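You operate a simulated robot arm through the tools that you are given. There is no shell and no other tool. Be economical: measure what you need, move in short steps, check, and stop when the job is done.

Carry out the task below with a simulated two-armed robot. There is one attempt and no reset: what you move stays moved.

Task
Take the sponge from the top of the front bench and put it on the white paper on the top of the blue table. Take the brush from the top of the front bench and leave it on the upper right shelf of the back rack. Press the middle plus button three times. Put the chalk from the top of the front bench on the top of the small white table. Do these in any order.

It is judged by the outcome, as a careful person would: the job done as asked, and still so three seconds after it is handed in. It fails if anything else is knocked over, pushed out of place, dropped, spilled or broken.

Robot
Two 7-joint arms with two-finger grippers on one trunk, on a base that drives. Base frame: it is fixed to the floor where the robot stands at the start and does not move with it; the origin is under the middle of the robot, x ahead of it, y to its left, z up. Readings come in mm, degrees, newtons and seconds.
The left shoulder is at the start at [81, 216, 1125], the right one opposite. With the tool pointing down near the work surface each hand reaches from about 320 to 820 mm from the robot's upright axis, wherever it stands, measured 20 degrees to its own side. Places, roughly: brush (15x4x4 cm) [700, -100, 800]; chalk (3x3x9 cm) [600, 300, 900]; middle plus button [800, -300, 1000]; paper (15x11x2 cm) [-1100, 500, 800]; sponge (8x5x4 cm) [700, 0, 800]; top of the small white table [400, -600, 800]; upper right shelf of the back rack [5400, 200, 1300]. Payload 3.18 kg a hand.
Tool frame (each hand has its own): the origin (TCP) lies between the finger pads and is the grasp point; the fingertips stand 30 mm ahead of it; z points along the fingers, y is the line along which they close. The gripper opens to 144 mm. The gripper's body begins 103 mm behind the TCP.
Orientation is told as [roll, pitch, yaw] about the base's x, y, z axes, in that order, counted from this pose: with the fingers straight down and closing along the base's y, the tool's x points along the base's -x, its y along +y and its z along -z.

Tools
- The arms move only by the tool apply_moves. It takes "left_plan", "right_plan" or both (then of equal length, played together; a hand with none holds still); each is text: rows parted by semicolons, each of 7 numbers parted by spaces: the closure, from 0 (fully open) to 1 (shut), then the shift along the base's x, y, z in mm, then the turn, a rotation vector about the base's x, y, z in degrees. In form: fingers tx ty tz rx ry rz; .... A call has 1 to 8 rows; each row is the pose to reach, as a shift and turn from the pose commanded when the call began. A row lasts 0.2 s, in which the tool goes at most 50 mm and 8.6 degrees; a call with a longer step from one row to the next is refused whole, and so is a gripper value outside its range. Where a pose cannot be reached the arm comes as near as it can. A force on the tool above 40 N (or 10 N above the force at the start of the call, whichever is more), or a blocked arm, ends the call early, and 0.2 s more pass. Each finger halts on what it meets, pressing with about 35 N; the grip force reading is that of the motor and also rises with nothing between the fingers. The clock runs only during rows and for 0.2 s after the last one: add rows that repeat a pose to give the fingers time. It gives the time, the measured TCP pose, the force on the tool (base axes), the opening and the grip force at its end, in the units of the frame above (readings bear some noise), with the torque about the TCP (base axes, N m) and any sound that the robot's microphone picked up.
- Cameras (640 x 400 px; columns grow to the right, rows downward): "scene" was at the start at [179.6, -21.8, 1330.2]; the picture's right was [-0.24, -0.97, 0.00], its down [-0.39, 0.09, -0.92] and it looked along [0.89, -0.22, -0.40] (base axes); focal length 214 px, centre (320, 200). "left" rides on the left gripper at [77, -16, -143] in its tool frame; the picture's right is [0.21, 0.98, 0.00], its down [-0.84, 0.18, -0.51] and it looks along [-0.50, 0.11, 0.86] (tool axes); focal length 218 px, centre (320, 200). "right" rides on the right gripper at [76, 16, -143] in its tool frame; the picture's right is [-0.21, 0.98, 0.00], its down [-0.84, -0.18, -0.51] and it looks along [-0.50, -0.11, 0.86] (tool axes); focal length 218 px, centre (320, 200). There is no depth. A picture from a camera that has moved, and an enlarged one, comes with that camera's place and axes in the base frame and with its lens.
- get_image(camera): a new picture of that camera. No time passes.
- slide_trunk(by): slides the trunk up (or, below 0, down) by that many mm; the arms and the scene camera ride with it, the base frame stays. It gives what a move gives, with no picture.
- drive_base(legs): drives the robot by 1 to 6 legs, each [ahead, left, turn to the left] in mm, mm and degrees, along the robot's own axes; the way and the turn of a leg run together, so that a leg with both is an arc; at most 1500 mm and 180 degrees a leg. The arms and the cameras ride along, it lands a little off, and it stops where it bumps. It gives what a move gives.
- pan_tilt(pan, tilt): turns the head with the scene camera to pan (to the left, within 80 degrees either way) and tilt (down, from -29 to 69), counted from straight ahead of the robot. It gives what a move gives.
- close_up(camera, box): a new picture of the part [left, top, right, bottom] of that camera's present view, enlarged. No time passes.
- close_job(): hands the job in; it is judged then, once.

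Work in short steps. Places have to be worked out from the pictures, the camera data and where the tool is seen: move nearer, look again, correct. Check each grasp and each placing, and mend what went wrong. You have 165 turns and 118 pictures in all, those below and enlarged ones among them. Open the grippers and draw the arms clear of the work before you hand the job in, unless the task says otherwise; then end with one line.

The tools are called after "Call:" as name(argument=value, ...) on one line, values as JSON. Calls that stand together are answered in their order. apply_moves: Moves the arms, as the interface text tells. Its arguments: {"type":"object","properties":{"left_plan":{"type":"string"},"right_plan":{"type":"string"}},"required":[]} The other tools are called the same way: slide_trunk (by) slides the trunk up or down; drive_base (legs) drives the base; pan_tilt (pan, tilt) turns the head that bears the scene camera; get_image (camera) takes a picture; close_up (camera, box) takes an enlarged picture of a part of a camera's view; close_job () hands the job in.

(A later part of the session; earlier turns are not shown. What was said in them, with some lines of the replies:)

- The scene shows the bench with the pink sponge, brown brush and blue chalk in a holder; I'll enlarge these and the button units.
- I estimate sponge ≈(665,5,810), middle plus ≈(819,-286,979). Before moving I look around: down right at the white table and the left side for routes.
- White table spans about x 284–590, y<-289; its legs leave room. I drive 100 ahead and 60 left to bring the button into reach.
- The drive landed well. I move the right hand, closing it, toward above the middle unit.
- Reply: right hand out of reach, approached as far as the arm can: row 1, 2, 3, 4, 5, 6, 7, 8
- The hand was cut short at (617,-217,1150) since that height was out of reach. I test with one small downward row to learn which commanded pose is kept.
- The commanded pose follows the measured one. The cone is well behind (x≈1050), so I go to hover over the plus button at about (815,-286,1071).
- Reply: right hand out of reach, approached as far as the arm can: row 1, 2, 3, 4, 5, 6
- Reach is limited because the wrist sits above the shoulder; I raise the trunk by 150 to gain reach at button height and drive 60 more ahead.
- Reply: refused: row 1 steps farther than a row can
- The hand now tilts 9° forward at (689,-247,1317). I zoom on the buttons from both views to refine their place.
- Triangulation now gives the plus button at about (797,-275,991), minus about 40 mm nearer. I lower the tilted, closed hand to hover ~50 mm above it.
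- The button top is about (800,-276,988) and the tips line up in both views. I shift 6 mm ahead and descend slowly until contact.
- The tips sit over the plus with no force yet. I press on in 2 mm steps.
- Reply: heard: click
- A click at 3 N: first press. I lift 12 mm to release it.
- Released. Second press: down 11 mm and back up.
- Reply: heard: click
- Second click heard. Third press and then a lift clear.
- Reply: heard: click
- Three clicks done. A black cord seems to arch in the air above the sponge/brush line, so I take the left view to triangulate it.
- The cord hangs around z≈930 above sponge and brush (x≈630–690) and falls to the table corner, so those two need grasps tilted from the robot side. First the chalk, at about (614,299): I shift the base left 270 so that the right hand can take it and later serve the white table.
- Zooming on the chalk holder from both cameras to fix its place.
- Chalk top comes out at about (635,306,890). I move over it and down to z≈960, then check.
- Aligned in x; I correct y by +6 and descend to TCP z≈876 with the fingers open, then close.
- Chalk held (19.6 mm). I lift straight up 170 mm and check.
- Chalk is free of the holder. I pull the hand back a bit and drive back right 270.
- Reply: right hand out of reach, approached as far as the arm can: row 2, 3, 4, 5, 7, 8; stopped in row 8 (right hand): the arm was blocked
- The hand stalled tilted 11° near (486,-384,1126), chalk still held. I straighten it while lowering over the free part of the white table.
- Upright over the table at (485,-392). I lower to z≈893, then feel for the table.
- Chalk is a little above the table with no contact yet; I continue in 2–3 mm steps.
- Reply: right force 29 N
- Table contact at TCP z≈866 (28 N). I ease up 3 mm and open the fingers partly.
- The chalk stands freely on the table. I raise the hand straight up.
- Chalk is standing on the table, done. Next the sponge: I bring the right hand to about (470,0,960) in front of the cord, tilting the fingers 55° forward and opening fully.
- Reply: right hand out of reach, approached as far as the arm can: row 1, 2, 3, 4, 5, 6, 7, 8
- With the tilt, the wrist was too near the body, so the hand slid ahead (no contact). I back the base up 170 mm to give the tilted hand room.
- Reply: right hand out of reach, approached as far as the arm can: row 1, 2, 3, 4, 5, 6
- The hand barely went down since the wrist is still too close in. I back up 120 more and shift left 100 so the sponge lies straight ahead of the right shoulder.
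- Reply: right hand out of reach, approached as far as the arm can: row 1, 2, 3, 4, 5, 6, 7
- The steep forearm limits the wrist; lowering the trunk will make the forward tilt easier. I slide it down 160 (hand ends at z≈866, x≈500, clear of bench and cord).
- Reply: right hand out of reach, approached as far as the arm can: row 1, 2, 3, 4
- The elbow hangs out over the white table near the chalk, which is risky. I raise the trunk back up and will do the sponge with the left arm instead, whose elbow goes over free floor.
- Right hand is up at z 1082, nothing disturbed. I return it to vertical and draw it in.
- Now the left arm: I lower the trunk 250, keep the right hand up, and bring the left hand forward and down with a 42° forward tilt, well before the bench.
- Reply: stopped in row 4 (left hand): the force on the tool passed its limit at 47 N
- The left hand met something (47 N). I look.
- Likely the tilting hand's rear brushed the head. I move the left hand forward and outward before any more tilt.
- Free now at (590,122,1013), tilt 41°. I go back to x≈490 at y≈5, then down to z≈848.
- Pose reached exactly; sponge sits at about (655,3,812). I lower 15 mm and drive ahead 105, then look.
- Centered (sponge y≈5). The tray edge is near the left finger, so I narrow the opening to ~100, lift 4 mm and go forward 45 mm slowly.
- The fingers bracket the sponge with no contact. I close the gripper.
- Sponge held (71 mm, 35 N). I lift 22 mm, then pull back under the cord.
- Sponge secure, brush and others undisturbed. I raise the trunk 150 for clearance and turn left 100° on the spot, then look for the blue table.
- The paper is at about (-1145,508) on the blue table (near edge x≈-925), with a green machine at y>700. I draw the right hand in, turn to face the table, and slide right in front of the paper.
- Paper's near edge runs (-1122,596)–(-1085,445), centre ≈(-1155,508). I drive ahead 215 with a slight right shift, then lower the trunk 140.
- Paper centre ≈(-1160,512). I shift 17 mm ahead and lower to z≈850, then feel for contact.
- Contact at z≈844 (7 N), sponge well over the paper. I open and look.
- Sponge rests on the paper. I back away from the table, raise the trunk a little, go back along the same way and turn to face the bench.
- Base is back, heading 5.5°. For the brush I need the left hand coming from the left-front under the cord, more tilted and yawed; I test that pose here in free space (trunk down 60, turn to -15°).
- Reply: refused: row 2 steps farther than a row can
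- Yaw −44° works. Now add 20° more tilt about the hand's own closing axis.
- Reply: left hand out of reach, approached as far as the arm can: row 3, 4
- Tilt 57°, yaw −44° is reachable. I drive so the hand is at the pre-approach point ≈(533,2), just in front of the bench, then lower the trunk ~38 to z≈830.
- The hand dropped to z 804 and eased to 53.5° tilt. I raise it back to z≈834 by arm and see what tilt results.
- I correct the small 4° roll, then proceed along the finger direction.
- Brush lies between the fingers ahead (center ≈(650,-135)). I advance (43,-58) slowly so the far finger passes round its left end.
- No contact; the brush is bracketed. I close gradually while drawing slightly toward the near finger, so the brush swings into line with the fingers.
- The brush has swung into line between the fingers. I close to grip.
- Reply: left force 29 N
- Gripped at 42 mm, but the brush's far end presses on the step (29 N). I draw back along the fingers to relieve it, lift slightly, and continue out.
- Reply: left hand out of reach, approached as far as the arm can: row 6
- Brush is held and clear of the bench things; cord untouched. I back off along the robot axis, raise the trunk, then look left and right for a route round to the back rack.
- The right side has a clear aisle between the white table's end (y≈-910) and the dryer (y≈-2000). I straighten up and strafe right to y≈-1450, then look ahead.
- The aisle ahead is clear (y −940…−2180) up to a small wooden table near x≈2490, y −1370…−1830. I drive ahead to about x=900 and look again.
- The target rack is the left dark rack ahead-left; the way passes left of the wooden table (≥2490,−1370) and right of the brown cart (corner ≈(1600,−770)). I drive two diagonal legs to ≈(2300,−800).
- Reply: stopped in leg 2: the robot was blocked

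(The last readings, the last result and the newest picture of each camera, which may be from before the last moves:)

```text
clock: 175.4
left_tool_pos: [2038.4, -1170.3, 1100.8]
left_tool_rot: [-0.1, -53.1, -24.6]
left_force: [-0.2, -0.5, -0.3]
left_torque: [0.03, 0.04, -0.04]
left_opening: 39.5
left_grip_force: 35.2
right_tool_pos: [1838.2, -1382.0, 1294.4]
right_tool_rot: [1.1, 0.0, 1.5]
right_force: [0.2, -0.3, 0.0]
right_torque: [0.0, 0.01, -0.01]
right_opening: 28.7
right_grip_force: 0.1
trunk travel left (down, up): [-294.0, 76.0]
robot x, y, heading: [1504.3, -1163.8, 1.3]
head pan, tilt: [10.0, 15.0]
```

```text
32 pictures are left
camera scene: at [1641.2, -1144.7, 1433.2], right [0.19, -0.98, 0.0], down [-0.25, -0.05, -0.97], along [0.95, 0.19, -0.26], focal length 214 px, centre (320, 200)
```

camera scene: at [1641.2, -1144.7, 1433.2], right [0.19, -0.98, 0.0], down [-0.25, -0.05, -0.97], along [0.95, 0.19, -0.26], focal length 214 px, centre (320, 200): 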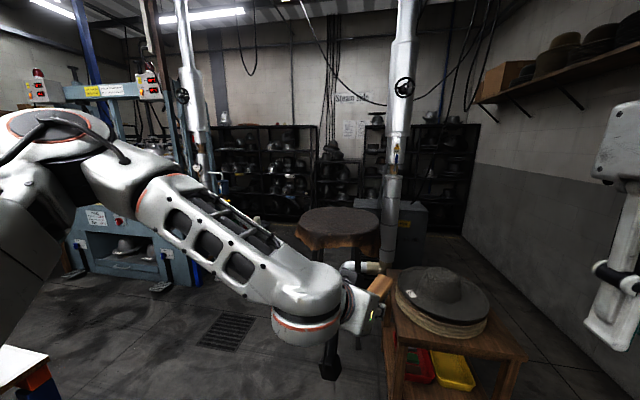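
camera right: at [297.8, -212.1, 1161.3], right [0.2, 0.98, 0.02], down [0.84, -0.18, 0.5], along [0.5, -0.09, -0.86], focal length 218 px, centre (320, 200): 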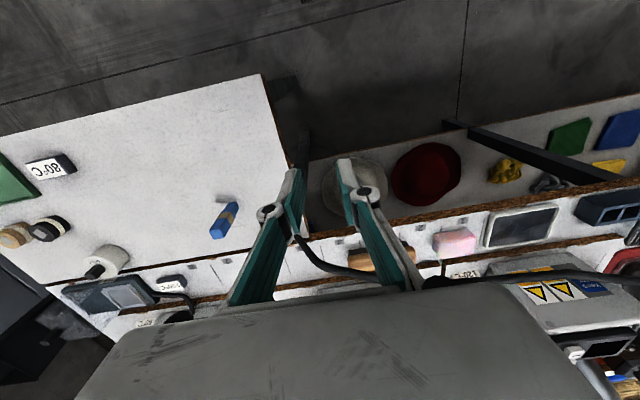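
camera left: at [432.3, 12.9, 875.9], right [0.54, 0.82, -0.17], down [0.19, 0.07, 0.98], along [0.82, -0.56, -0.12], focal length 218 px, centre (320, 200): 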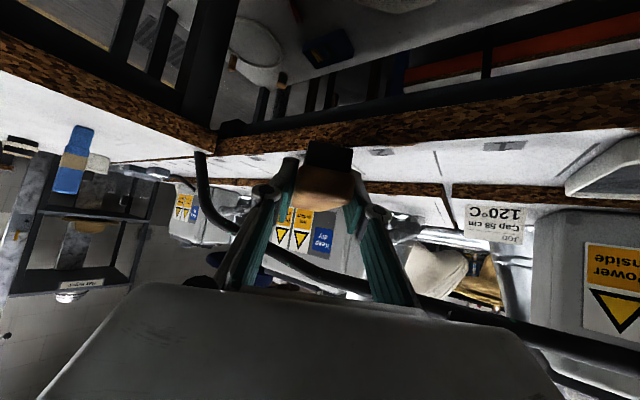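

The base was blocked right at the start of leg 2, likely by the brown cart on the left. I look down-left.

Call:
pan_tilt(pan=75, tilt=45)

Call:
get_image(camera="scene")

```text
clock: 176.8
left_tool_pos: [2036.7, -1170.1, 1101.7]
left_tool_rot: [0.1, -53.1, -24.5]
left_force: [0.7, 0.1, -1.9]
left_torque: [0.01, 0.05, 0.0]
left_opening: 39.5
left_grip_force: 35.5
right_tool_pos: [1838.8, -1382.8, 1293.9]
right_tool_rot: [1.1, 0.0, 1.5]
right_force: [-0.6, 0.2, 0.7]
right_torque: [0.01, 0.0, -0.02]
right_opening: 28.6
right_grip_force: 0.1
trunk travel left (down, up): [-294.0, 76.0]
robot x, y, heading: [1503.8, -1161.1, 1.0]
head pan, tilt: [75.0, 45.0]
```

```text
31 pictures are left
camera scene: at [1569.0, -1083.9, 1386.4], right [0.97, -0.24, 0.0], down [-0.17, -0.69, -0.71], along [0.17, 0.69, -0.71], focal length 214 px, centre (320, 200)
```

scene: 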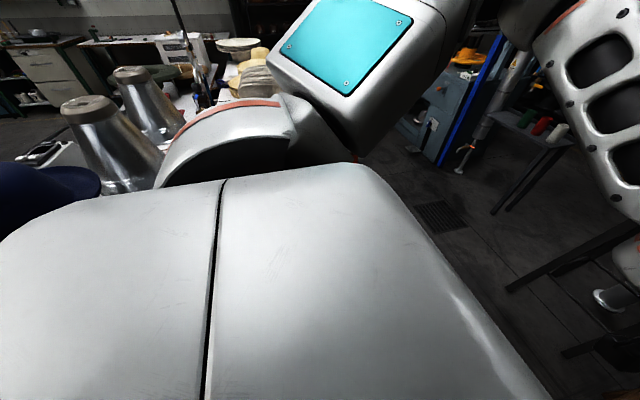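

The cart hid below my left side. I ease right 60, go ahead ~500 past it, then strafe left 480.

Call:
drive_base(legs=[[0, -60, 0], [510, 0, -1], [0, 480, 0]])

Call:
pan_tilt(pan=80, tilt=30)

Call:
get_image(camera="scene")

```text
clock: 184.9
left_tool_pos: [2550.3, -747.6, 1100.6]
left_tool_rot: [0.0, -53.0, -25.2]
left_force: [-0.5, 0.3, -1.3]
left_torque: [0.01, 0.05, 0.01]
left_opening: 39.3
left_grip_force: 35.2
right_tool_pos: [2349.6, -958.3, 1294.7]
right_tool_rot: [1.1, 0.1, 0.9]
right_force: [-0.2, 0.7, 0.3]
right_torque: [-0.02, 0.01, -0.02]
right_opening: 28.8
right_grip_force: 0.1
trunk travel left (down, up): [-294.0, 76.0]
robot x, y, heading: [2019.3, -734.9, 0.5]
head pan, tilt: [75.0, 45.0]
```

```text
clock: 185.7
left_tool_pos: [2550.5, -749.1, 1101.5]
left_tool_rot: [0.0, -53.0, -25.2]
left_force: [0.2, 0.2, -1.1]
left_torque: [0.0, 0.05, 0.0]
left_opening: 39.4
left_grip_force: 34.5
right_tool_pos: [2348.4, -957.8, 1295.7]
right_tool_rot: [1.2, 0.0, 0.9]
right_force: [1.0, -0.6, 0.3]
right_torque: [0.02, 0.03, 0.02]
right_opening: 28.8
right_grip_force: 0.0
trunk travel left (down, up): [-294.0, 76.0]
robot x, y, heading: [2012.6, -735.8, 0.2]
head pan, tilt: [80.0, 30.0]
```

```text
30 pictures are left
camera scene: at [2078.0, -646.4, 1409.0], right [0.99, -0.16, 0.0], down [-0.08, -0.49, -0.87], along [0.14, 0.85, -0.5], focal length 214 px, centre (320, 200)
```

scene: 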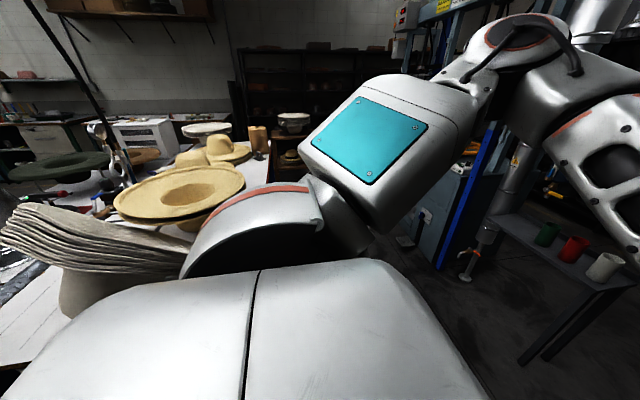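

Call:
pan_tilt(pan=12, tilt=22)

Call:
get_image(camera="scene")

```text
clock: 187.1
left_tool_pos: [2550.2, -747.8, 1102.7]
left_tool_rot: [0.1, -53.0, -25.2]
left_force: [0.1, -0.2, -1.6]
left_torque: [0.03, 0.06, -0.01]
left_opening: 39.2
left_grip_force: 34.8
right_tool_pos: [2348.5, -959.5, 1295.0]
right_tool_rot: [1.2, 0.0, 0.9]
right_force: [0.1, -0.4, 0.6]
right_torque: [0.01, -0.02, 0.0]
right_opening: 28.6
right_grip_force: 0.1
trunk travel left (down, up): [-294.0, 76.0]
robot x, y, heading: [2020.3, -736.5, 0.5]
head pan, tilt: [12.0, 22.0]
```

```text
29 pictures are left
camera scene: at [2153.6, -715.3, 1421.8], right [0.22, -0.98, 0.0], down [-0.37, -0.08, -0.93], along [0.9, 0.2, -0.37], focal length 214 px, centre (320, 200)
```

scene: 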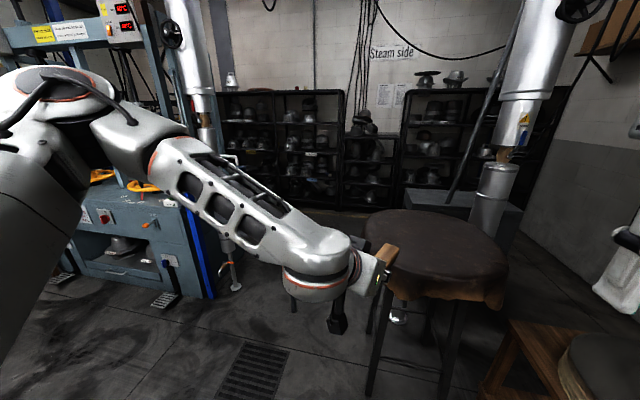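

A round table and a cups table narrow the way ahead. The right hand's camera looks down ahead; I use it to measure the gap.

Call:
get_image(camera="right")

Call:
get_image(camera="left")

```text
28 pictures are left
camera right: at [2273.4, -945.8, 1438.3], right [0.19, 0.98, 0.02], down [0.85, -0.18, 0.5], along [0.5, -0.08, -0.86], focal length 218 px, centre (320, 200)
```

right: 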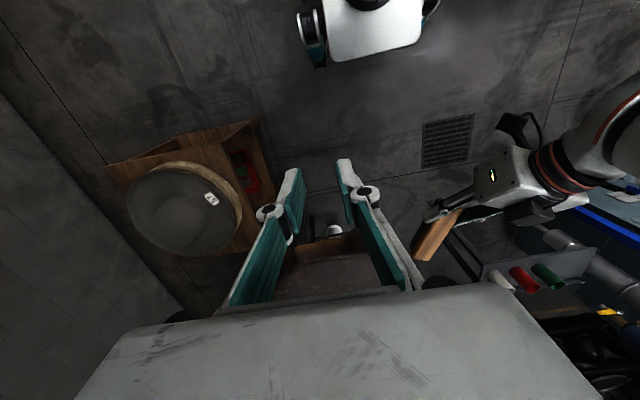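

```text
27 pictures are left
camera left: at [2398.4, -693.7, 1126.3], right [0.3, 0.94, -0.17], down [0.17, 0.12, 0.98], along [0.94, -0.32, -0.12], focal length 218 px, centre (320, 200)
```

left: 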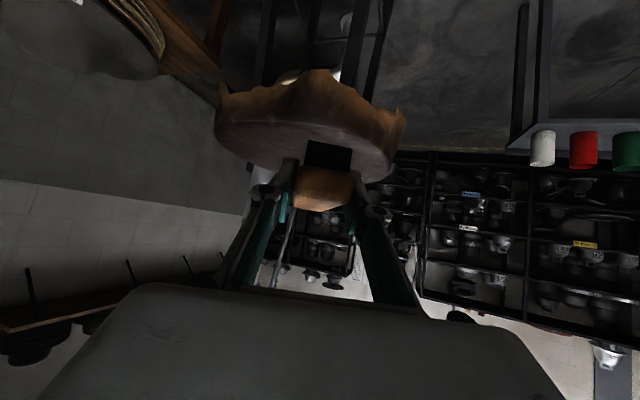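

The gap between round table and cups table is only ~330 mm, so I go the other way: along the right wall (wall y≈-2770, wooden table ends y≈-1830), then cross behind the column. First back and strafe right, then look right for the bin.

Call:
drive_base(legs=[[-40, 0, -0.5], [0, -700, 0]])

Call:
pan_tilt(pan=-55, tilt=35)

Call:
get_image(camera="scene")

Call:
get_image(camera="right")

```text
clock: 194.0
left_tool_pos: [2514.1, -1426.4, 1101.6]
left_tool_rot: [0.0, -53.1, -25.4]
left_force: [-0.6, 0.4, -0.3]
left_torque: [0.02, 0.03, -0.01]
left_opening: 39.1
left_grip_force: 35.1
right_tool_pos: [2312.5, -1636.7, 1294.9]
right_tool_rot: [1.0, 0.0, 0.7]
right_force: [-0.6, 0.6, -0.6]
right_torque: [-0.02, 0.01, 0.0]
right_opening: 28.9
right_grip_force: 0.1
trunk travel left (down, up): [-294.0, 76.0]
robot x, y, heading: [1980.0, -1412.7, 0.4]
head pan, tilt: [12.0, 22.0]
```

```text
clock: 195.3
left_tool_pos: [2515.7, -1425.9, 1101.6]
left_tool_rot: [0.1, -53.0, -25.3]
left_force: [0.2, -0.3, -1.4]
left_torque: [0.05, 0.05, 0.0]
left_opening: 39.3
left_grip_force: 34.9
right_tool_pos: [2311.3, -1636.4, 1295.5]
right_tool_rot: [1.1, 0.0, 0.6]
right_force: [0.1, -0.4, 0.1]
right_torque: [-0.04, 0.0, 0.03]
right_opening: 28.9
right_grip_force: 0.0
trunk travel left (down, up): [-294.0, 76.0]
robot x, y, heading: [1981.4, -1412.5, 0.3]
head pan, tilt: [-55.0, 35.0]
```

```text
26 pictures are left
camera scene: at [2077.2, -1484.5, 1401.2], right [-0.82, -0.58, 0.0], down [-0.33, 0.47, -0.82], along [0.47, -0.67, -0.57], focal length 214 px, centre (320, 200)
```

scene: 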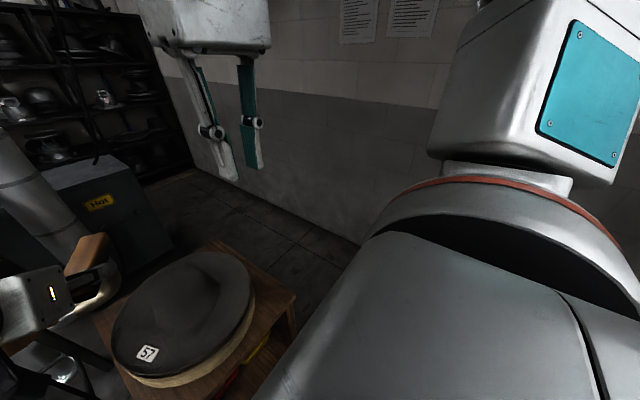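

```text
25 pictures are left
camera right: at [2235.9, -1623.6, 1438.3], right [0.2, 0.98, 0.02], down [0.84, -0.18, 0.5], along [0.5, -0.08, -0.86], focal length 218 px, centre (320, 200)
```

right: 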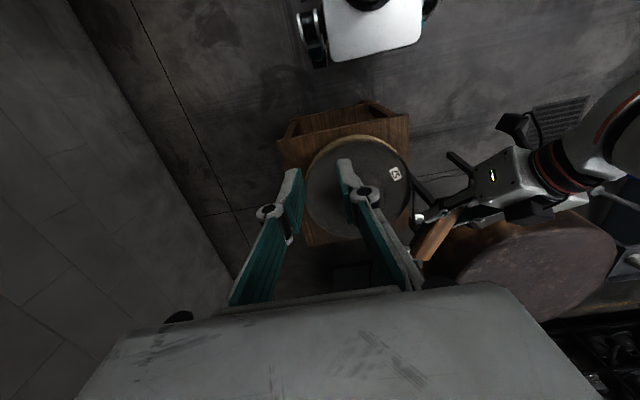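

Wall at y≈-2740, wooden table spans y −1300…−1820 from x 2440, box right edge ≈−1870. I ease ahead 70 to clear any bin behind, then strafe right to y≈-2240.

Call:
drive_base(legs=[[70, 0, 0], [0, -825, 0]])

Call:
pan_tilt(pan=0, tilt=25)

Call:
get_image(camera="scene")

Call:
get_image(camera="right")

```text
clock: 203.4
left_tool_pos: [2583.4, -2224.6, 1101.0]
left_tool_rot: [-0.4, -53.1, -25.4]
left_force: [0.5, 1.0, -0.6]
left_torque: [0.04, 0.08, 0.0]
left_opening: 39.3
left_grip_force: 35.3
right_tool_pos: [2381.8, -2431.9, 1296.7]
right_tool_rot: [0.5, -0.1, 0.3]
right_force: [-0.1, 0.5, 0.0]
right_torque: [-0.01, -0.01, -0.03]
right_opening: 28.7
right_grip_force: 0.1
trunk travel left (down, up): [-294.0, 76.0]
robot x, y, heading: [2052.6, -2214.3, 0.1]
head pan, tilt: [-55.0, 35.0]
stopped in leg 2: the robot was blocked; the commanded pose is now the measured one
```

```text
clock: 204.6
left_tool_pos: [2584.9, -2224.5, 1101.4]
left_tool_rot: [-0.4, -53.1, -25.2]
left_force: [0.0, -0.8, -0.4]
left_torque: [-0.02, 0.04, -0.02]
left_opening: 39.2
left_grip_force: 35.1
right_tool_pos: [2381.5, -2432.4, 1296.5]
right_tool_rot: [0.4, -0.1, 0.3]
right_force: [0.0, 0.4, -0.3]
right_torque: [0.0, 0.02, 0.02]
right_opening: 28.7
right_grip_force: 0.1
trunk travel left (down, up): [-294.0, 76.0]
robot x, y, heading: [2050.6, -2216.4, -0.0]
head pan, tilt: [0.0, 25.0]
```

```text
24 pictures are left
camera scene: at [2189.7, -2206.2, 1417.1], right [0.0, -1.0, 0.01], down [-0.42, 0.0, -0.91], along [0.91, 0.0, -0.42], focal length 214 px, centre (320, 200)
```

scene: 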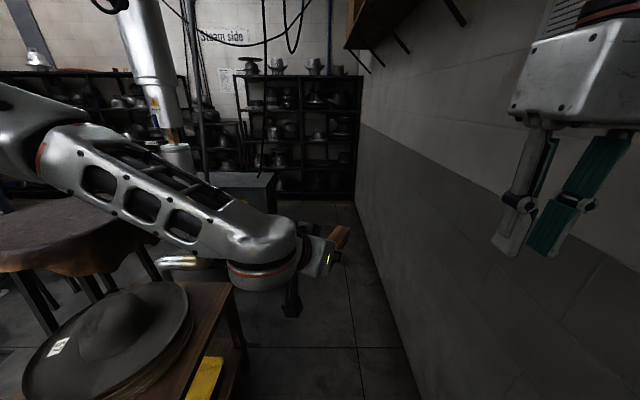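

```text
23 pictures are left
camera right: at [2305.7, -2416.9, 1439.5], right [0.2, 0.98, 0.01], down [0.84, -0.18, 0.51], along [0.5, -0.1, -0.86], focal length 218 px, centre (320, 200)
```

right: 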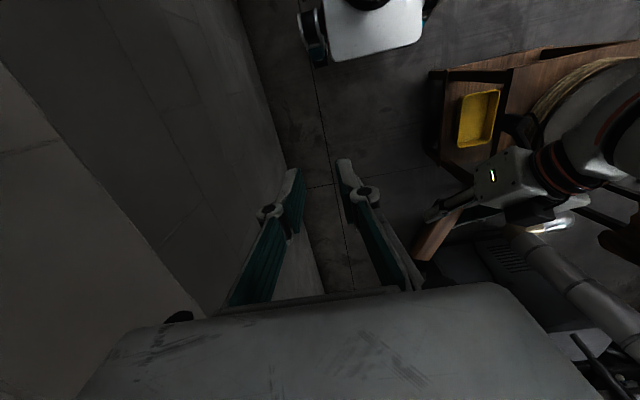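

My right elbow touched the wall. I ease left 30 and stretch the right arm forward to draw that elbow in.

Call:
drive_base(legs=[[0, 30, 0]])

Call:
apply_moves(right_plan="0.8 40 5 -15 0 0 0; 0.8 80 10 -30 0 0 0; 0.8 120 15 -45 0 0 0; 0.8 160 20 -60 0 0 0; 0.8 200 25 -75 0 0 0; 0.8 240 30 -90 0 0 0; 0.8 275 35 -100 0 0 0; 0.8 275 35 -100 0 0 0")

Call:
pan_tilt(pan=-60, tilt=20)

Call:
get_image(camera="scene")

```text
clock: 205.6
left_tool_pos: [2585.9, -2200.7, 1101.3]
left_tool_rot: [0.0, -53.0, -25.7]
left_force: [0.6, 0.3, -0.5]
left_torque: [0.01, 0.04, -0.01]
left_opening: 39.3
left_grip_force: 34.7
right_tool_pos: [2382.7, -2409.2, 1294.8]
right_tool_rot: [0.9, -0.1, 0.3]
right_force: [0.9, -0.5, 0.9]
right_torque: [-0.07, -0.02, -0.03]
right_opening: 29.0
right_grip_force: 0.2
trunk travel left (down, up): [-294.0, 76.0]
robot x, y, heading: [2050.6, -2184.4, -0.2]
head pan, tilt: [0.0, 25.0]
```

```text
clock: 207.3
left_tool_pos: [2584.8, -2202.3, 1100.5]
left_tool_rot: [0.0, -53.1, -25.7]
left_force: [0.8, 0.1, -1.0]
left_torque: [0.05, 0.06, 0.02]
left_opening: 39.1
left_grip_force: 34.9
right_tool_pos: [2617.3, -2404.5, 1187.5]
right_tool_rot: [1.0, -0.2, 0.2]
right_force: [0.3, 0.2, -0.4]
right_torque: [0.01, 0.0, 0.0]
right_opening: 28.5
right_grip_force: 0.1
right hand out of reach, approached as far as the arm can: row 6, 7, 8
trunk travel left (down, up): [-294.0, 76.0]
robot x, y, heading: [2055.5, -2185.7, -0.4]
head pan, tilt: [0.0, 25.0]
```

```text
clock: 208.7
left_tool_pos: [2585.6, -2202.3, 1100.6]
left_tool_rot: [0.0, -53.1, -25.8]
left_force: [0.7, -0.3, -1.4]
left_torque: [0.03, 0.08, 0.01]
left_opening: 39.1
left_grip_force: 35.1
right_tool_pos: [2618.2, -2404.7, 1188.0]
right_tool_rot: [1.0, -0.3, 0.2]
right_force: [0.5, 0.1, 0.3]
right_torque: [-0.02, 0.01, 0.01]
right_opening: 28.7
right_grip_force: 0.1
trunk travel left (down, up): [-294.0, 76.0]
robot x, y, heading: [2050.2, -2184.5, -0.1]
head pan, tilt: [-60.0, 20.0]
```

```text
22 pictures are left
camera scene: at [2144.1, -2265.9, 1425.1], right [-0.87, -0.5, 0.0], down [-0.17, 0.3, -0.94], along [0.47, -0.81, -0.34], focal length 214 px, centre (320, 200)
```

scene: 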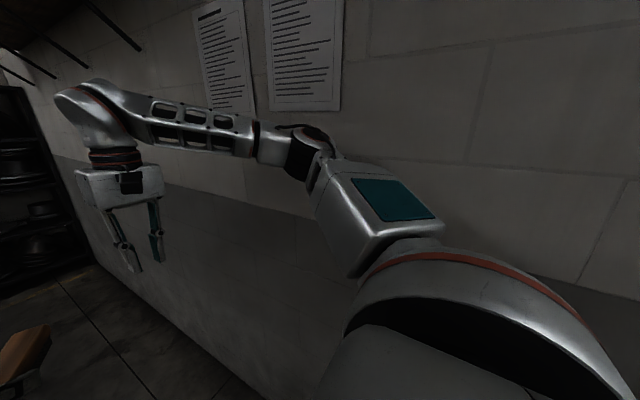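

The elbow now has ~100 mm to the wall. I drive ahead 950 with a 40 mm drift right, then check the box clearance.

Call:
drive_base(legs=[[200, -40, 0], [800, 0, 0]])

Call:
get_image(camera="right")

```text
clock: 214.2
left_tool_pos: [3593.2, -2237.3, 1100.3]
left_tool_rot: [0.0, -53.0, -25.2]
left_force: [0.2, -0.4, -1.0]
left_torque: [0.0, 0.09, 0.0]
left_opening: 39.3
left_grip_force: 35.3
right_tool_pos: [3627.7, -2440.0, 1186.8]
right_tool_rot: [1.0, -0.2, 0.7]
right_force: [0.3, 0.5, 0.3]
right_torque: [0.02, 0.0, 0.0]
right_opening: 28.9
right_grip_force: 0.0
trunk travel left (down, up): [-294.0, 76.0]
robot x, y, heading: [3062.8, -2224.8, 0.1]
head pan, tilt: [-60.0, 20.0]
```

```text
21 pictures are left
camera right: at [3550.8, -2427.0, 1330.4], right [0.2, 0.98, 0.02], down [0.84, -0.18, 0.51], along [0.5, -0.08, -0.86], focal length 218 px, centre (320, 200)
```

right: 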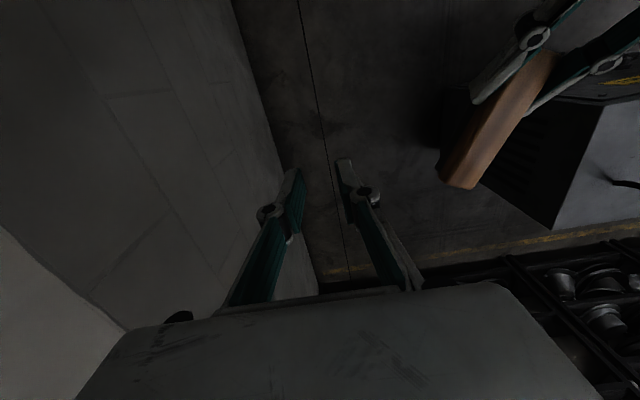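

The box spans only x≈3830–4110 with its right side at y≈-1770; racks start at x≈5200. I drive past the box, turn left, shift toward the racks and go along in front of them.

Call:
drive_base(legs=[[1235, 0, 0], [0, 0, 90], [0, -320, 0]])

Call:
pan_tilt(pan=-15, tilt=25)

Call:
get_image(camera="scene")

```text
clock: 227.3
left_tool_pos: [4708.2, -1716.2, 1101.7]
left_tool_rot: [-0.4, -53.3, 60.9]
left_force: [0.2, 0.1, -1.5]
left_torque: [-0.06, 0.01, 0.01]
left_opening: 38.9
left_grip_force: 34.6
right_tool_pos: [4904.7, -1699.7, 1189.3]
right_tool_rot: [0.3, -0.2, 87.1]
right_force: [0.3, 0.5, -0.1]
right_torque: [-0.03, 0.01, -0.01]
right_opening: 28.8
right_grip_force: 0.0
trunk travel left (down, up): [-294.0, 76.0]
robot x, y, heading: [4661.7, -2247.0, 86.0]
head pan, tilt: [-60.0, 20.0]
stopped in leg 3: the robot was blocked; the commanded pose is now the measured one
```

```text
clock: 228.4
left_tool_pos: [4705.7, -1715.2, 1101.3]
left_tool_rot: [-0.6, -53.3, 60.9]
left_force: [0.4, 1.3, -0.7]
left_torque: [0.0, 0.01, 0.02]
left_opening: 39.0
left_grip_force: 35.1
right_tool_pos: [4906.1, -1697.4, 1187.6]
right_tool_rot: [0.5, -0.2, 86.8]
right_force: [0.6, -0.4, 0.3]
right_torque: [0.03, 0.02, 0.03]
right_opening: 28.8
right_grip_force: 0.1
trunk travel left (down, up): [-294.0, 76.0]
robot x, y, heading: [4661.4, -2246.7, 85.8]
head pan, tilt: [-15.0, 25.0]
```

```text
20 pictures are left
camera scene: at [4685.5, -2113.9, 1417.3], right [0.95, -0.32, 0.01], down [-0.13, -0.4, -0.91], along [0.3, 0.86, -0.42], focal length 214 px, centre (320, 200)
```

scene: 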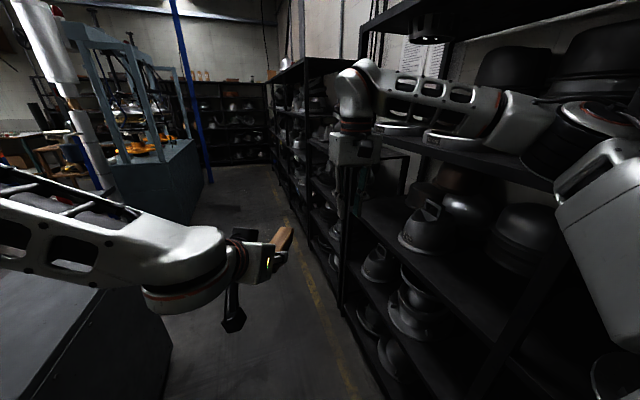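

The right elbow met the right rack's shelf. I move away 100 mm, square up, then look at what it touched.

Call:
drive_base(legs=[[0, 110, 0], [0, 0, 4]])

Call:
pan_tilt(pan=-60, tilt=15)

Call:
get_image(camera="scene")

```text
clock: 230.5
left_tool_pos: [4565.6, -1705.9, 1101.4]
left_tool_rot: [-0.1, -53.1, 64.4]
left_force: [-0.6, -0.7, -0.9]
left_torque: [-0.01, 0.01, -0.03]
left_opening: 39.2
left_grip_force: 35.1
right_tool_pos: [4763.4, -1674.0, 1186.5]
right_tool_rot: [0.8, -0.1, 90.9]
right_force: [-0.3, 0.1, 0.8]
right_torque: [0.03, -0.07, -0.02]
right_opening: 28.9
right_grip_force: 0.1
trunk travel left (down, up): [-294.0, 76.0]
robot x, y, heading: [4549.7, -2241.5, 90.2]
head pan, tilt: [-15.0, 25.0]
```

```text
clock: 231.7
left_tool_pos: [4567.0, -1706.9, 1101.3]
left_tool_rot: [0.0, -53.1, 64.4]
left_force: [0.9, -0.5, 0.0]
left_torque: [0.01, 0.01, -0.04]
left_opening: 39.2
left_grip_force: 34.9
right_tool_pos: [4763.6, -1674.4, 1186.9]
right_tool_rot: [0.8, -0.2, 90.8]
right_force: [-0.4, 0.0, 1.2]
right_torque: [0.03, -0.02, -0.03]
right_opening: 29.1
right_grip_force: 0.1
trunk travel left (down, up): [-294.0, 76.0]
robot x, y, heading: [4550.0, -2239.7, 90.3]
head pan, tilt: [-60.0, 15.0]
```

```text
19 pictures are left
camera scene: at [4630.7, -2146.8, 1433.2], right [0.5, -0.87, 0.0], down [-0.22, -0.13, -0.97], along [0.84, 0.48, -0.26], focal length 214 px, centre (320, 200)
```

scene: 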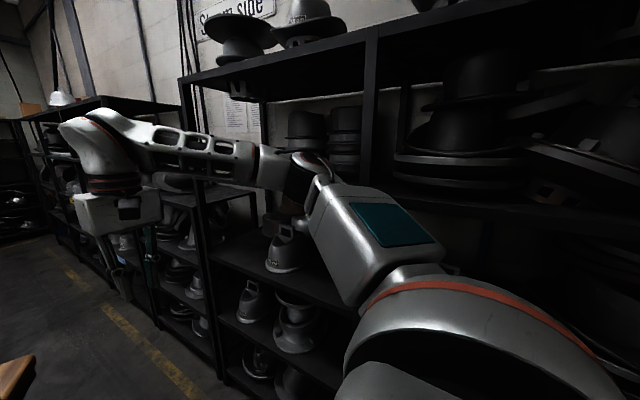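

Nothing looks disturbed. I drive on along the racks to about y=-750 and look toward the target rack.

Call:
drive_base(legs=[[1500, 0, 0]])

Call:
pan_tilt(pan=-45, tilt=10)

Call:
get_image(camera="scene")

```text
clock: 238.9
left_tool_pos: [4553.7, -241.6, 1101.1]
left_tool_rot: [0.1, -53.1, 64.8]
left_force: [-0.2, 0.7, -1.4]
left_torque: [-0.06, 0.03, 0.03]
left_opening: 39.1
left_grip_force: 34.8
right_tool_pos: [4752.7, -209.3, 1186.1]
right_tool_rot: [0.8, 0.0, 91.4]
right_force: [0.8, -0.1, -1.0]
right_torque: [0.02, -0.02, 0.01]
right_opening: 29.0
right_grip_force: 0.1
trunk travel left (down, up): [-294.0, 76.0]
robot x, y, heading: [4543.3, -774.3, 90.3]
head pan, tilt: [-60.0, 15.0]
```

```text
clock: 239.7
left_tool_pos: [4553.9, -243.2, 1100.6]
left_tool_rot: [0.0, -53.1, 64.7]
left_force: [-0.4, -0.4, -1.1]
left_torque: [-0.06, 0.04, 0.03]
left_opening: 39.4
left_grip_force: 34.9
right_tool_pos: [4752.2, -207.3, 1186.4]
right_tool_rot: [0.8, -0.1, 91.3]
right_force: [-0.7, 0.2, -0.2]
right_torque: [0.03, 0.0, 0.01]
right_opening: 28.7
right_grip_force: 0.0
trunk travel left (down, up): [-294.0, 76.0]
robot x, y, heading: [4542.2, -775.8, 90.5]
head pan, tilt: [-45.0, 10.0]
```

```text
18 pictures are left
camera scene: at [4607.5, -663.1, 1441.4], right [0.71, -0.7, 0.0], down [-0.12, -0.12, -0.98], along [0.69, 0.7, -0.17], focal length 214 px, centre (320, 200)
```

scene: 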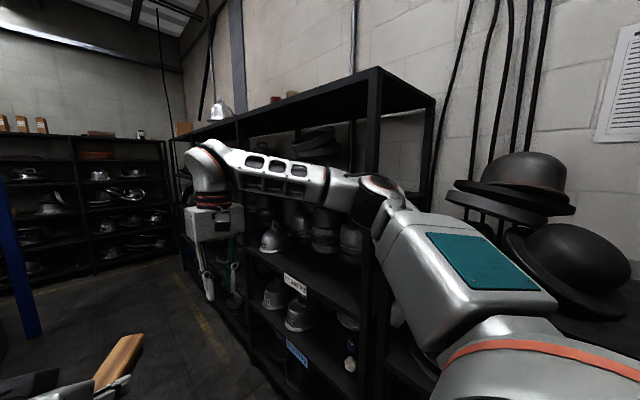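

The target rack's right bay spans about y −340…560 with front near x≈5150 and its upper shelf at z≈1300. I shift back to x≈4420, drive to y≈190 and turn to face it.

Call:
drive_base(legs=[[0, 120, 0], [960, 0, 0], [0, 0, -90.5]])

Call:
pan_tilt(pan=0, tilt=5)

Call:
get_image(camera="scene")

```text
clock: 250.0
left_tool_pos: [4941.5, 173.1, 1099.4]
left_tool_rot: [0.1, -53.1, -27.4]
left_force: [0.1, 0.6, -1.1]
left_torque: [-0.02, 0.08, 0.0]
left_opening: 39.1
left_grip_force: 35.0
right_tool_pos: [4966.8, -25.3, 1187.2]
right_tool_rot: [0.8, -0.1, -1.0]
right_force: [0.3, -0.4, 0.1]
right_torque: [0.01, 0.0, -0.04]
right_opening: 28.9
right_grip_force: 0.0
trunk travel left (down, up): [-294.0, 76.0]
robot x, y, heading: [4407.7, 208.3, -1.7]
head pan, tilt: [-45.0, 10.0]
```

```text
clock: 251.2
left_tool_pos: [4941.2, 172.8, 1100.7]
left_tool_rot: [0.0, -53.2, -27.4]
left_force: [-0.6, 0.1, -0.8]
left_torque: [0.03, 0.09, -0.04]
left_opening: 39.2
left_grip_force: 34.7
right_tool_pos: [4968.1, -26.0, 1186.5]
right_tool_rot: [0.8, -0.1, -0.9]
right_force: [-0.4, 0.9, -0.5]
right_torque: [-0.01, -0.01, 0.0]
right_opening: 28.9
right_grip_force: 0.1
trunk travel left (down, up): [-294.0, 76.0]
robot x, y, heading: [4408.9, 206.0, -1.7]
head pan, tilt: [0.0, 5.0]
```

```text
17 pictures are left
camera scene: at [4546.6, 202.1, 1449.4], right [-0.03, -1.0, 0.0], down [-0.09, 0.0, -1.0], along [1.0, -0.03, -0.09], focal length 214 px, centre (320, 200)
```

scene: 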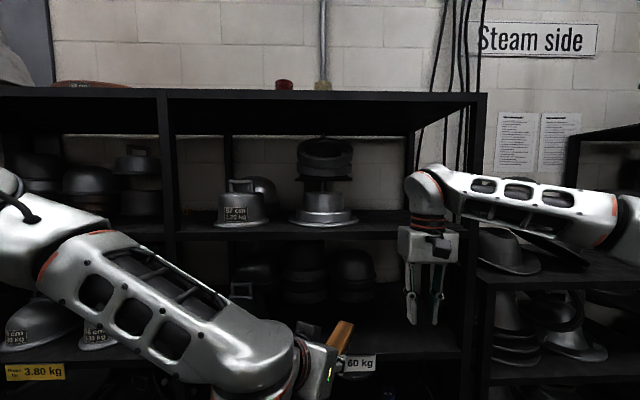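

Clear view: on the upper right shelf (z≈1300, front x≈5215) there's a free spot right of the molds, y≈0…−270. I draw the right hand back, raise the trunk 70 and the left hand 190 at the same tilt.

Call:
apply_moves(right_plan="0.8 -40 0 15 0 0 0; 0.8 -80 0 30 0 0 0; 0.8 -120 0 45 0 0 0; 0.8 -160 0 60 0 0 0; 0.8 -200 0 75 0 0 0; 0.8 -235 0 90 0 0 0")

Call:
slide_trunk(by=72)

Call:
apply_moves(left_plan="1 0 0 30 0 0 0; 1 0 0 60 0 0 0; 1 0 0 90 0 0 0; 1 0 0 120 0 0 0; 1 0 0 150 0 0 0; 1 0 0 180 0 0 0; 1 0 0 200 0 0 0; 1 0 0 200 0 0 0")

```text
clock: 252.6
left_tool_pos: [4940.5, 173.6, 1102.8]
left_tool_rot: [0.1, -53.2, -27.5]
left_force: [-0.1, -0.8, -1.0]
left_torque: [0.02, 0.0, 0.0]
left_opening: 39.3
left_grip_force: 35.0
right_tool_pos: [4731.5, -25.2, 1278.2]
right_tool_rot: [0.8, -0.1, -1.0]
right_force: [0.3, 0.5, 0.1]
right_torque: [0.0, -0.02, -0.03]
right_opening: 29.1
right_grip_force: 0.1
trunk travel left (down, up): [-294.0, 76.0]
robot x, y, heading: [4407.8, 207.7, -1.5]
head pan, tilt: [0.0, 5.0]
```

```text
clock: 253.7
left_tool_pos: [4941.5, 174.0, 1172.0]
left_tool_rot: [0.1, -53.0, -27.4]
left_force: [0.1, 0.0, -1.4]
left_torque: [0.04, 0.03, 0.01]
left_opening: 39.4
left_grip_force: 34.6
right_tool_pos: [4733.0, -25.9, 1348.7]
right_tool_rot: [0.8, 0.1, -1.0]
right_force: [0.4, 0.4, 0.1]
right_torque: [0.02, 0.01, -0.02]
right_opening: 28.6
right_grip_force: 0.1
trunk travel left (down, up): [-366.0, 4.0]
robot x, y, heading: [4410.5, 210.0, -1.8]
head pan, tilt: [0.0, 5.0]
```

```text
clock: 255.5
left_tool_pos: [4943.6, 170.9, 1374.0]
left_tool_rot: [0.0, -53.0, -27.4]
left_force: [0.4, 0.1, -1.8]
left_torque: [0.0, 0.03, -0.03]
left_opening: 39.1
left_grip_force: 35.1
right_tool_pos: [4732.5, -24.9, 1347.3]
right_tool_rot: [0.8, -0.1, -1.0]
right_force: [0.4, -0.8, -0.4]
right_torque: [-0.02, 0.01, 0.01]
right_opening: 28.8
right_grip_force: 0.0
trunk travel left (down, up): [-366.0, 4.0]
robot x, y, heading: [4409.8, 209.0, -1.7]
head pan, tilt: [0.0, 5.0]
```

The hand reached z 1374 with the same tilt. I strafe right 280 so the brush faces the free spot and look with both cameras.

Call:
drive_base(legs=[[0, -280, 1.7]])

Call:
get_image(camera="left")

Call:
get_image(camera="scene")

```text
clock: 258.5
left_tool_pos: [4939.5, -95.6, 1374.0]
left_tool_rot: [0.0, -53.1, -25.7]
left_force: [0.5, -0.3, -1.3]
left_torque: [0.05, 0.04, -0.01]
left_opening: 39.2
left_grip_force: 35.0
right_tool_pos: [4734.2, -299.5, 1348.3]
right_tool_rot: [0.8, -0.1, 0.6]
right_force: [-0.2, 0.7, 0.5]
right_torque: [0.02, -0.02, 0.01]
right_opening: 28.7
right_grip_force: 0.1
trunk travel left (down, up): [-366.0, 4.0]
robot x, y, heading: [4406.9, -80.7, -0.1]
head pan, tilt: [0.0, 5.0]
```

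```text
16 pictures are left
camera left: at [4788.3, -40.8, 1399.0], right [0.31, 0.94, -0.17], down [0.17, 0.12, 0.98], along [0.94, -0.33, -0.12], focal length 218 px, centre (320, 200)
```

left: 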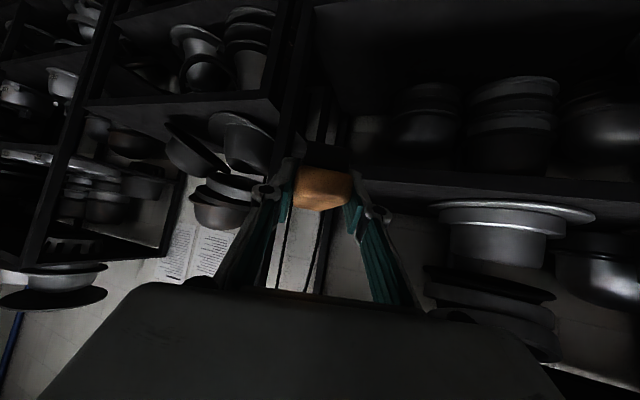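

```text
15 pictures are left
camera scene: at [4537.5, -77.2, 1521.3], right [0.0, -1.0, 0.0], down [-0.09, 0.0, -1.0], along [1.0, 0.0, -0.09], focal length 214 px, centre (320, 200)
```

scene: 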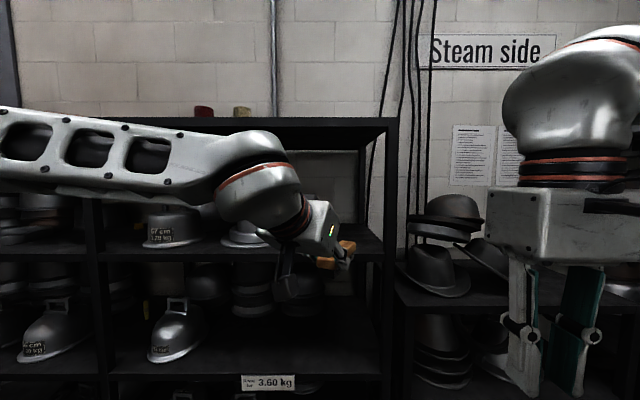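

Free spot spans y≈−280…20; shelf top ≈1305–1318. I raise 15 mm and drive ahead 260, then check.

Call:
apply_moves(left_plan="1 0 0 15 0 0 0; 1 0 0 15 0 0 0")

Call:
drive_base(legs=[[250, 0, 0]])

Call:
get_image(camera="left")

Call:
get_image(camera="scene")

```text
clock: 259.1
left_tool_pos: [4940.2, -95.6, 1388.5]
left_tool_rot: [0.0, -53.0, -25.7]
left_force: [0.0, 0.2, -1.6]
left_torque: [0.06, 0.05, -0.02]
left_opening: 39.4
left_grip_force: 34.9
right_tool_pos: [4735.5, -300.6, 1348.3]
right_tool_rot: [0.8, -0.1, 0.7]
right_force: [-0.1, -0.9, 0.4]
right_torque: [0.01, -0.01, 0.01]
right_opening: 28.9
right_grip_force: 0.1
trunk travel left (down, up): [-366.0, 4.0]
robot x, y, heading: [4404.5, -73.6, -0.1]
head pan, tilt: [0.0, 5.0]
```

```text
clock: 261.0
left_tool_pos: [5189.5, -100.5, 1388.8]
left_tool_rot: [0.0, -53.1, -26.1]
left_force: [0.0, -0.1, -1.0]
left_torque: [0.01, 0.05, -0.02]
left_opening: 39.1
left_grip_force: 35.1
right_tool_pos: [4983.1, -301.9, 1348.9]
right_tool_rot: [0.8, -0.1, 0.4]
right_force: [0.5, -0.1, -0.7]
right_torque: [-0.01, 0.02, -0.01]
right_opening: 28.6
right_grip_force: 0.0
trunk travel left (down, up): [-366.0, 4.0]
robot x, y, heading: [4653.1, -76.1, -0.6]
head pan, tilt: [0.0, 5.0]
```

```text
14 pictures are left
camera left: at [5038.4, -44.3, 1413.4], right [0.32, 0.93, -0.17], down [0.17, 0.12, 0.98], along [0.93, -0.34, -0.12], focal length 218 px, centre (320, 200)
```

left: 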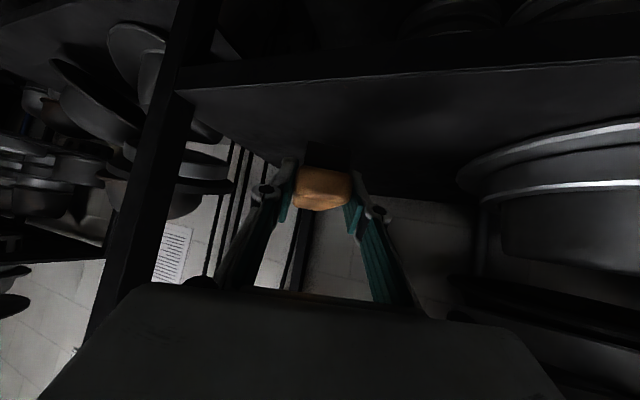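

```text
13 pictures are left
camera scene: at [4788.2, -78.9, 1521.2], right [-0.01, -1.0, 0.0], down [-0.09, 0.0, -1.0], along [1.0, -0.01, -0.09], focal length 214 px, centre (320, 200)
```

scene: 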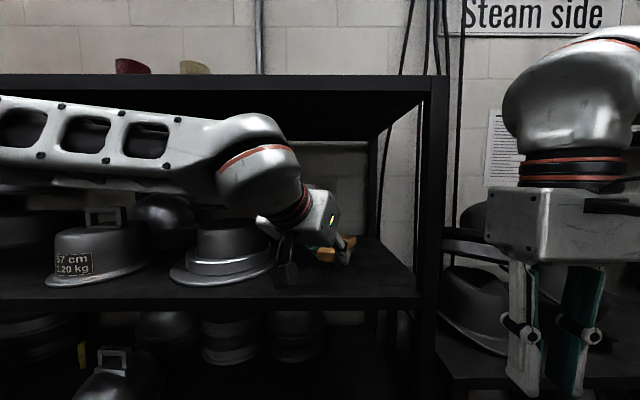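

Shelf front edge ≈(5187, z 1296). I go ahead 45 and lower the hand toward z≈1338.

Call:
drive_base(legs=[[45, 0, 0]])

Call:
apply_moves(left_plan="1 0 0 -15 0 0 0; 1 0 0 -30 0 0 0; 1 0 0 -42 0 0 0; 1 0 0 -48 0 0 0; 1 0 0 -51 0 0 0; 1 0 0 -51 0 0 0")

Call:
get_image(camera="left")

```text
clock: 261.9
left_tool_pos: [5232.9, -101.2, 1388.8]
left_tool_rot: [0.0, -52.9, -26.1]
left_force: [-0.1, -0.2, -1.7]
left_torque: [-0.01, 0.05, -0.01]
left_opening: 39.4
left_grip_force: 35.2
right_tool_pos: [5028.2, -302.3, 1349.4]
right_tool_rot: [0.8, -0.1, 0.3]
right_force: [0.2, 0.3, 0.2]
right_torque: [0.02, 0.06, 0.04]
right_opening: 28.8
right_grip_force: 0.0
trunk travel left (down, up): [-366.0, 4.0]
robot x, y, heading: [4698.2, -77.3, -0.6]
head pan, tilt: [0.0, 5.0]
```

```text
clock: 263.3
left_tool_pos: [5233.5, -102.2, 1337.3]
left_tool_rot: [0.0, -53.1, -26.1]
left_force: [0.0, -0.1, -0.7]
left_torque: [0.02, 0.05, 0.01]
left_opening: 39.3
left_grip_force: 35.0
right_tool_pos: [5026.8, -302.3, 1348.1]
right_tool_rot: [0.8, 0.0, 0.4]
right_force: [0.3, 0.0, 0.2]
right_torque: [-0.01, 0.0, 0.0]
right_opening: 28.8
right_grip_force: 0.1
trunk travel left (down, up): [-366.0, 4.0]
robot x, y, heading: [4699.7, -75.5, -0.4]
head pan, tilt: [0.0, 5.0]
```

```text
12 pictures are left
camera left: at [5082.0, -46.0, 1362.0], right [0.32, 0.93, -0.17], down [0.17, 0.12, 0.98], along [0.93, -0.34, -0.12], focal length 218 px, centre (320, 200)
```

left: 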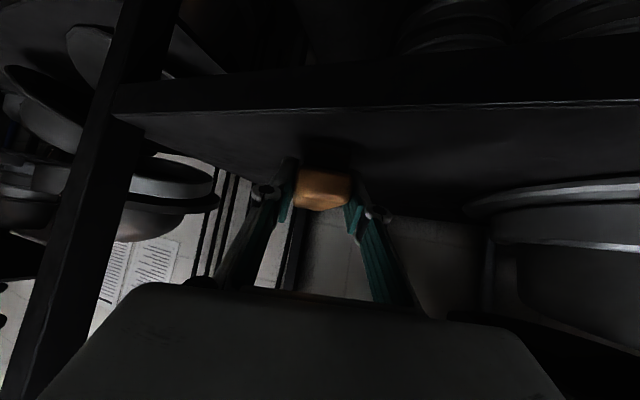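

The brush is ~7 mm above the shelf, its rear end ~25 mm inside the edge. I lower in small steps until contact.

Call:
apply_moves(left_plan="1 5 -2 -2 0 0 0; 1 8 -4 -4 0 0 0; 1 8 -4 -6 0 0 0; 1 8 -4 -8 0 0 0")

```text
clock: 264.3
left_tool_pos: [5240.5, -105.2, 1333.1]
left_tool_rot: [0.0, -53.5, -26.3]
left_force: [3.2, -0.2, 16.6]
left_torque: [-0.34, -0.64, -0.07]
left_opening: 39.0
left_grip_force: 34.7
right_tool_pos: [5026.4, -301.6, 1348.8]
right_tool_rot: [0.8, -0.1, 0.5]
right_force: [0.4, 0.1, -0.6]
right_torque: [0.02, -0.03, 0.01]
right_opening: 29.0
right_grip_force: 0.1
trunk travel left (down, up): [-366.0, 4.0]
robot x, y, heading: [4702.5, -78.0, -0.4]
head pan, tilt: [0.0, 5.0]
```

Contact (17 N). I ease up 3 mm and open the fingers.

Call:
apply_moves(left_plan="1 0 0 2.5 0 0 0; 0.68 0 0 2.5 0 0 0; 0.6 0 0 2.5 0 0 0; 0.5 0 0 3 0 0 0; 0.4 0 0 3 0 0 0; 0.4 0 0 3 0 0 0")

Call:
get_image(camera="left")

```text
clock: 265.7
left_tool_pos: [5241.8, -105.7, 1331.0]
left_tool_rot: [0.0, -53.2, -26.1]
left_force: [0.0, 0.2, 0.9]
left_torque: [-0.01, 0.02, 0.02]
left_opening: 86.3
left_grip_force: 0.1
right_tool_pos: [5026.4, -302.2, 1348.6]
right_tool_rot: [0.8, -0.1, 0.4]
right_force: [-0.4, 0.2, 0.2]
right_torque: [0.02, 0.0, 0.05]
right_opening: 29.1
right_grip_force: 0.0
trunk travel left (down, up): [-366.0, 4.0]
robot x, y, heading: [4697.0, -77.0, -0.4]
head pan, tilt: [0.0, 5.0]
```

```text
11 pictures are left
camera left: at [5089.8, -49.1, 1357.3], right [0.32, 0.93, -0.17], down [0.17, 0.12, 0.98], along [0.93, -0.34, -0.12], focal length 218 px, centre (320, 200)
```

left: 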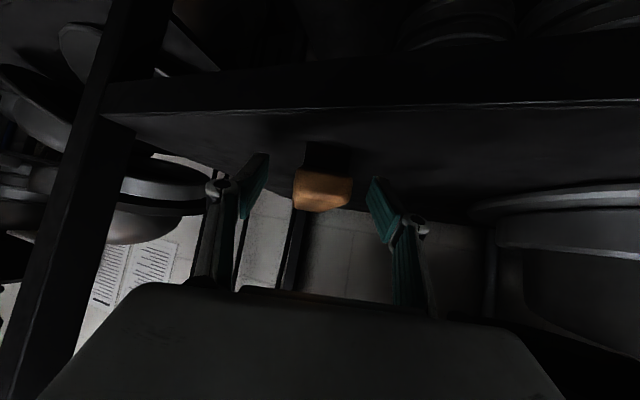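

The brush rests on the shelf. I withdraw the hand along its own axis and back the base off, then check the shelf.

Call:
apply_moves(left_plan="0.4 0 0 3 0 0 0; 0.4 -22 10 20 0 0 0; 0.4 -50 24 42 0 0 0; 0.4 -80 38 60 0 0 0; 0.4 -105 48 60 0 0 0")

Call:
drive_base(legs=[[-300, 0, 0]])

Call:
get_image(camera="left")

Call:
get_image(camera="scene")

```text
clock: 266.9
left_tool_pos: [5136.0, -58.8, 1391.4]
left_tool_rot: [0.0, -53.2, -26.0]
left_force: [0.4, -0.5, -0.5]
left_torque: [0.02, 0.01, 0.01]
left_opening: 86.3
left_grip_force: 0.0
right_tool_pos: [5027.1, -301.6, 1349.3]
right_tool_rot: [0.8, -0.1, 0.4]
right_force: [-0.8, 0.2, -0.1]
right_torque: [0.0, -0.02, 0.03]
right_opening: 28.9
right_grip_force: 0.1
trunk travel left (down, up): [-366.0, 4.0]
robot x, y, heading: [4697.0, -76.6, -0.5]
head pan, tilt: [0.0, 5.0]
```

```text
clock: 268.9
left_tool_pos: [4836.0, -57.1, 1392.3]
left_tool_rot: [0.0, -53.2, -26.2]
left_force: [-0.1, 0.1, 0.1]
left_torque: [0.0, 0.0, 0.0]
left_opening: 86.6
left_grip_force: 0.0
right_tool_pos: [4728.1, -300.6, 1349.0]
right_tool_rot: [0.7, -0.1, 0.4]
right_force: [-0.1, -0.8, 0.7]
right_torque: [-0.02, -0.02, 0.0]
right_opening: 29.0
right_grip_force: 0.1
trunk travel left (down, up): [-366.0, 4.0]
robot x, y, heading: [4402.5, -73.8, -0.6]
head pan, tilt: [0.0, 5.0]
```

```text
10 pictures are left
camera left: at [4685.9, -0.4, 1415.8], right [0.32, 0.93, -0.17], down [0.17, 0.12, 0.98], along [0.93, -0.34, -0.12], focal length 218 px, centre (320, 200)
```

left: 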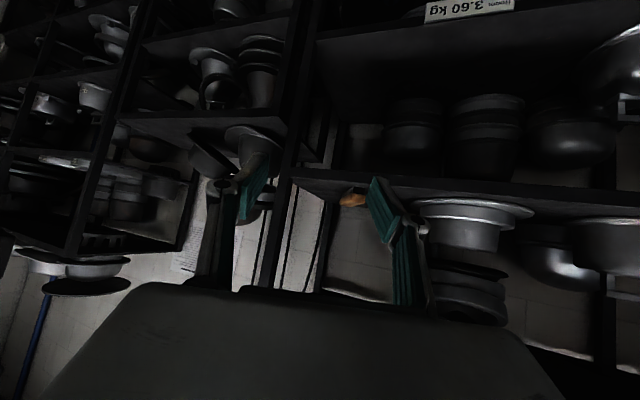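

```text
9 pictures are left
camera scene: at [4532.4, -77.0, 1521.3], right [-0.01, -1.0, 0.0], down [-0.09, 0.0, -1.0], along [1.0, -0.01, -0.09], focal length 214 px, centre (320, 200)
```

scene: 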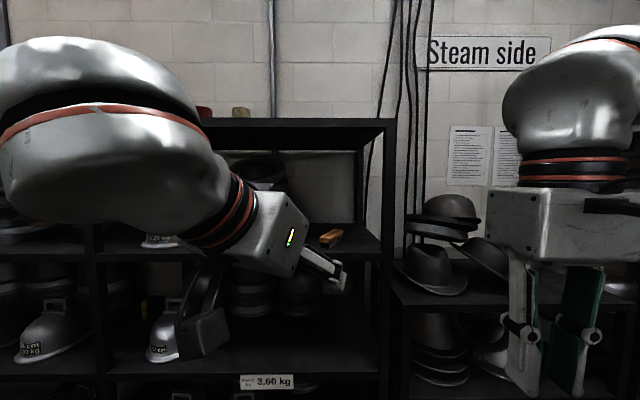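

The brush lies on the upper right shelf. I open both grippers fully before handing in.

Call:
apply_moves(left_plan="0.2 0 0 0 0 0 0; 0 0 0 0 0 0 0; 0 0 0 0 0 0 0; 0 0 0 0 0 0 0", right_plan="0.5 0 0 0 0 0 0; 0.2 0 0 0 0 0 0; 0 0 0 0 0 0 0; 0 0 0 0 0 0 0")

Call:
close_up(camera="scene", box=[240, 180, 400, 280])

```text
clock: 269.9
left_tool_pos: [4837.8, -57.3, 1391.1]
left_tool_rot: [-0.1, -53.0, -26.3]
left_force: [0.5, 0.2, -0.4]
left_torque: [0.0, -0.01, -0.05]
left_opening: 144.0
left_grip_force: 0.0
right_tool_pos: [4728.7, -301.2, 1348.2]
right_tool_rot: [0.8, -0.1, 0.3]
right_force: [-0.1, 0.8, 0.1]
right_torque: [-0.02, 0.0, 0.01]
right_opening: 143.7
right_grip_force: 0.1
trunk travel left (down, up): [-366.0, 4.0]
robot x, y, heading: [4401.3, -75.6, -0.6]
head pan, tilt: [0.0, 5.0]
```

```text
4.00 times, centred on (320, 230) of scene
camera zoom: at [4532.6, -77.0, 1521.3], right [-0.01, -1.0, 0.0], down [-0.09, 0.0, -1.0], along [1.0, -0.01, -0.09], focal length 858 px, centre (320, 80)
```

zoom: 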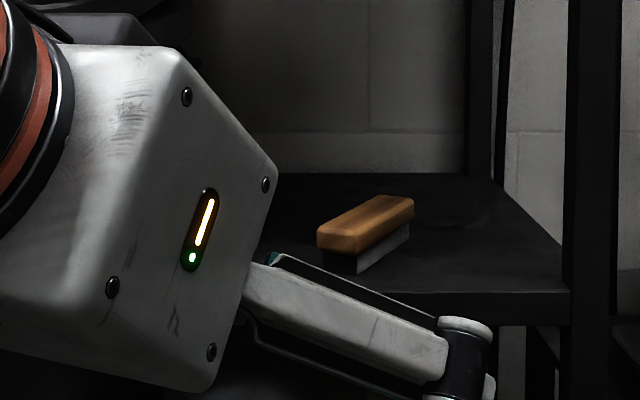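

The brush stands flat and stable on the shelf, the grippers are open and clear, and every part of the task is done; I hand it in.

Call:
close_job()

```text
The job is handed in.
```

All four parts are done and the job is handed in: sponge on the paper, brush on the upper right shelf of the back rack, middle plus button pressed three times (three clicks heard), and chalk standing on the small white table. On the way to the rack the base was stopped three times: by something beside it, probably the brown cart, by the side wall, and by the right-hand rack. Nothing looked disturbed at the rack, but I did not check whether the cart had moved.
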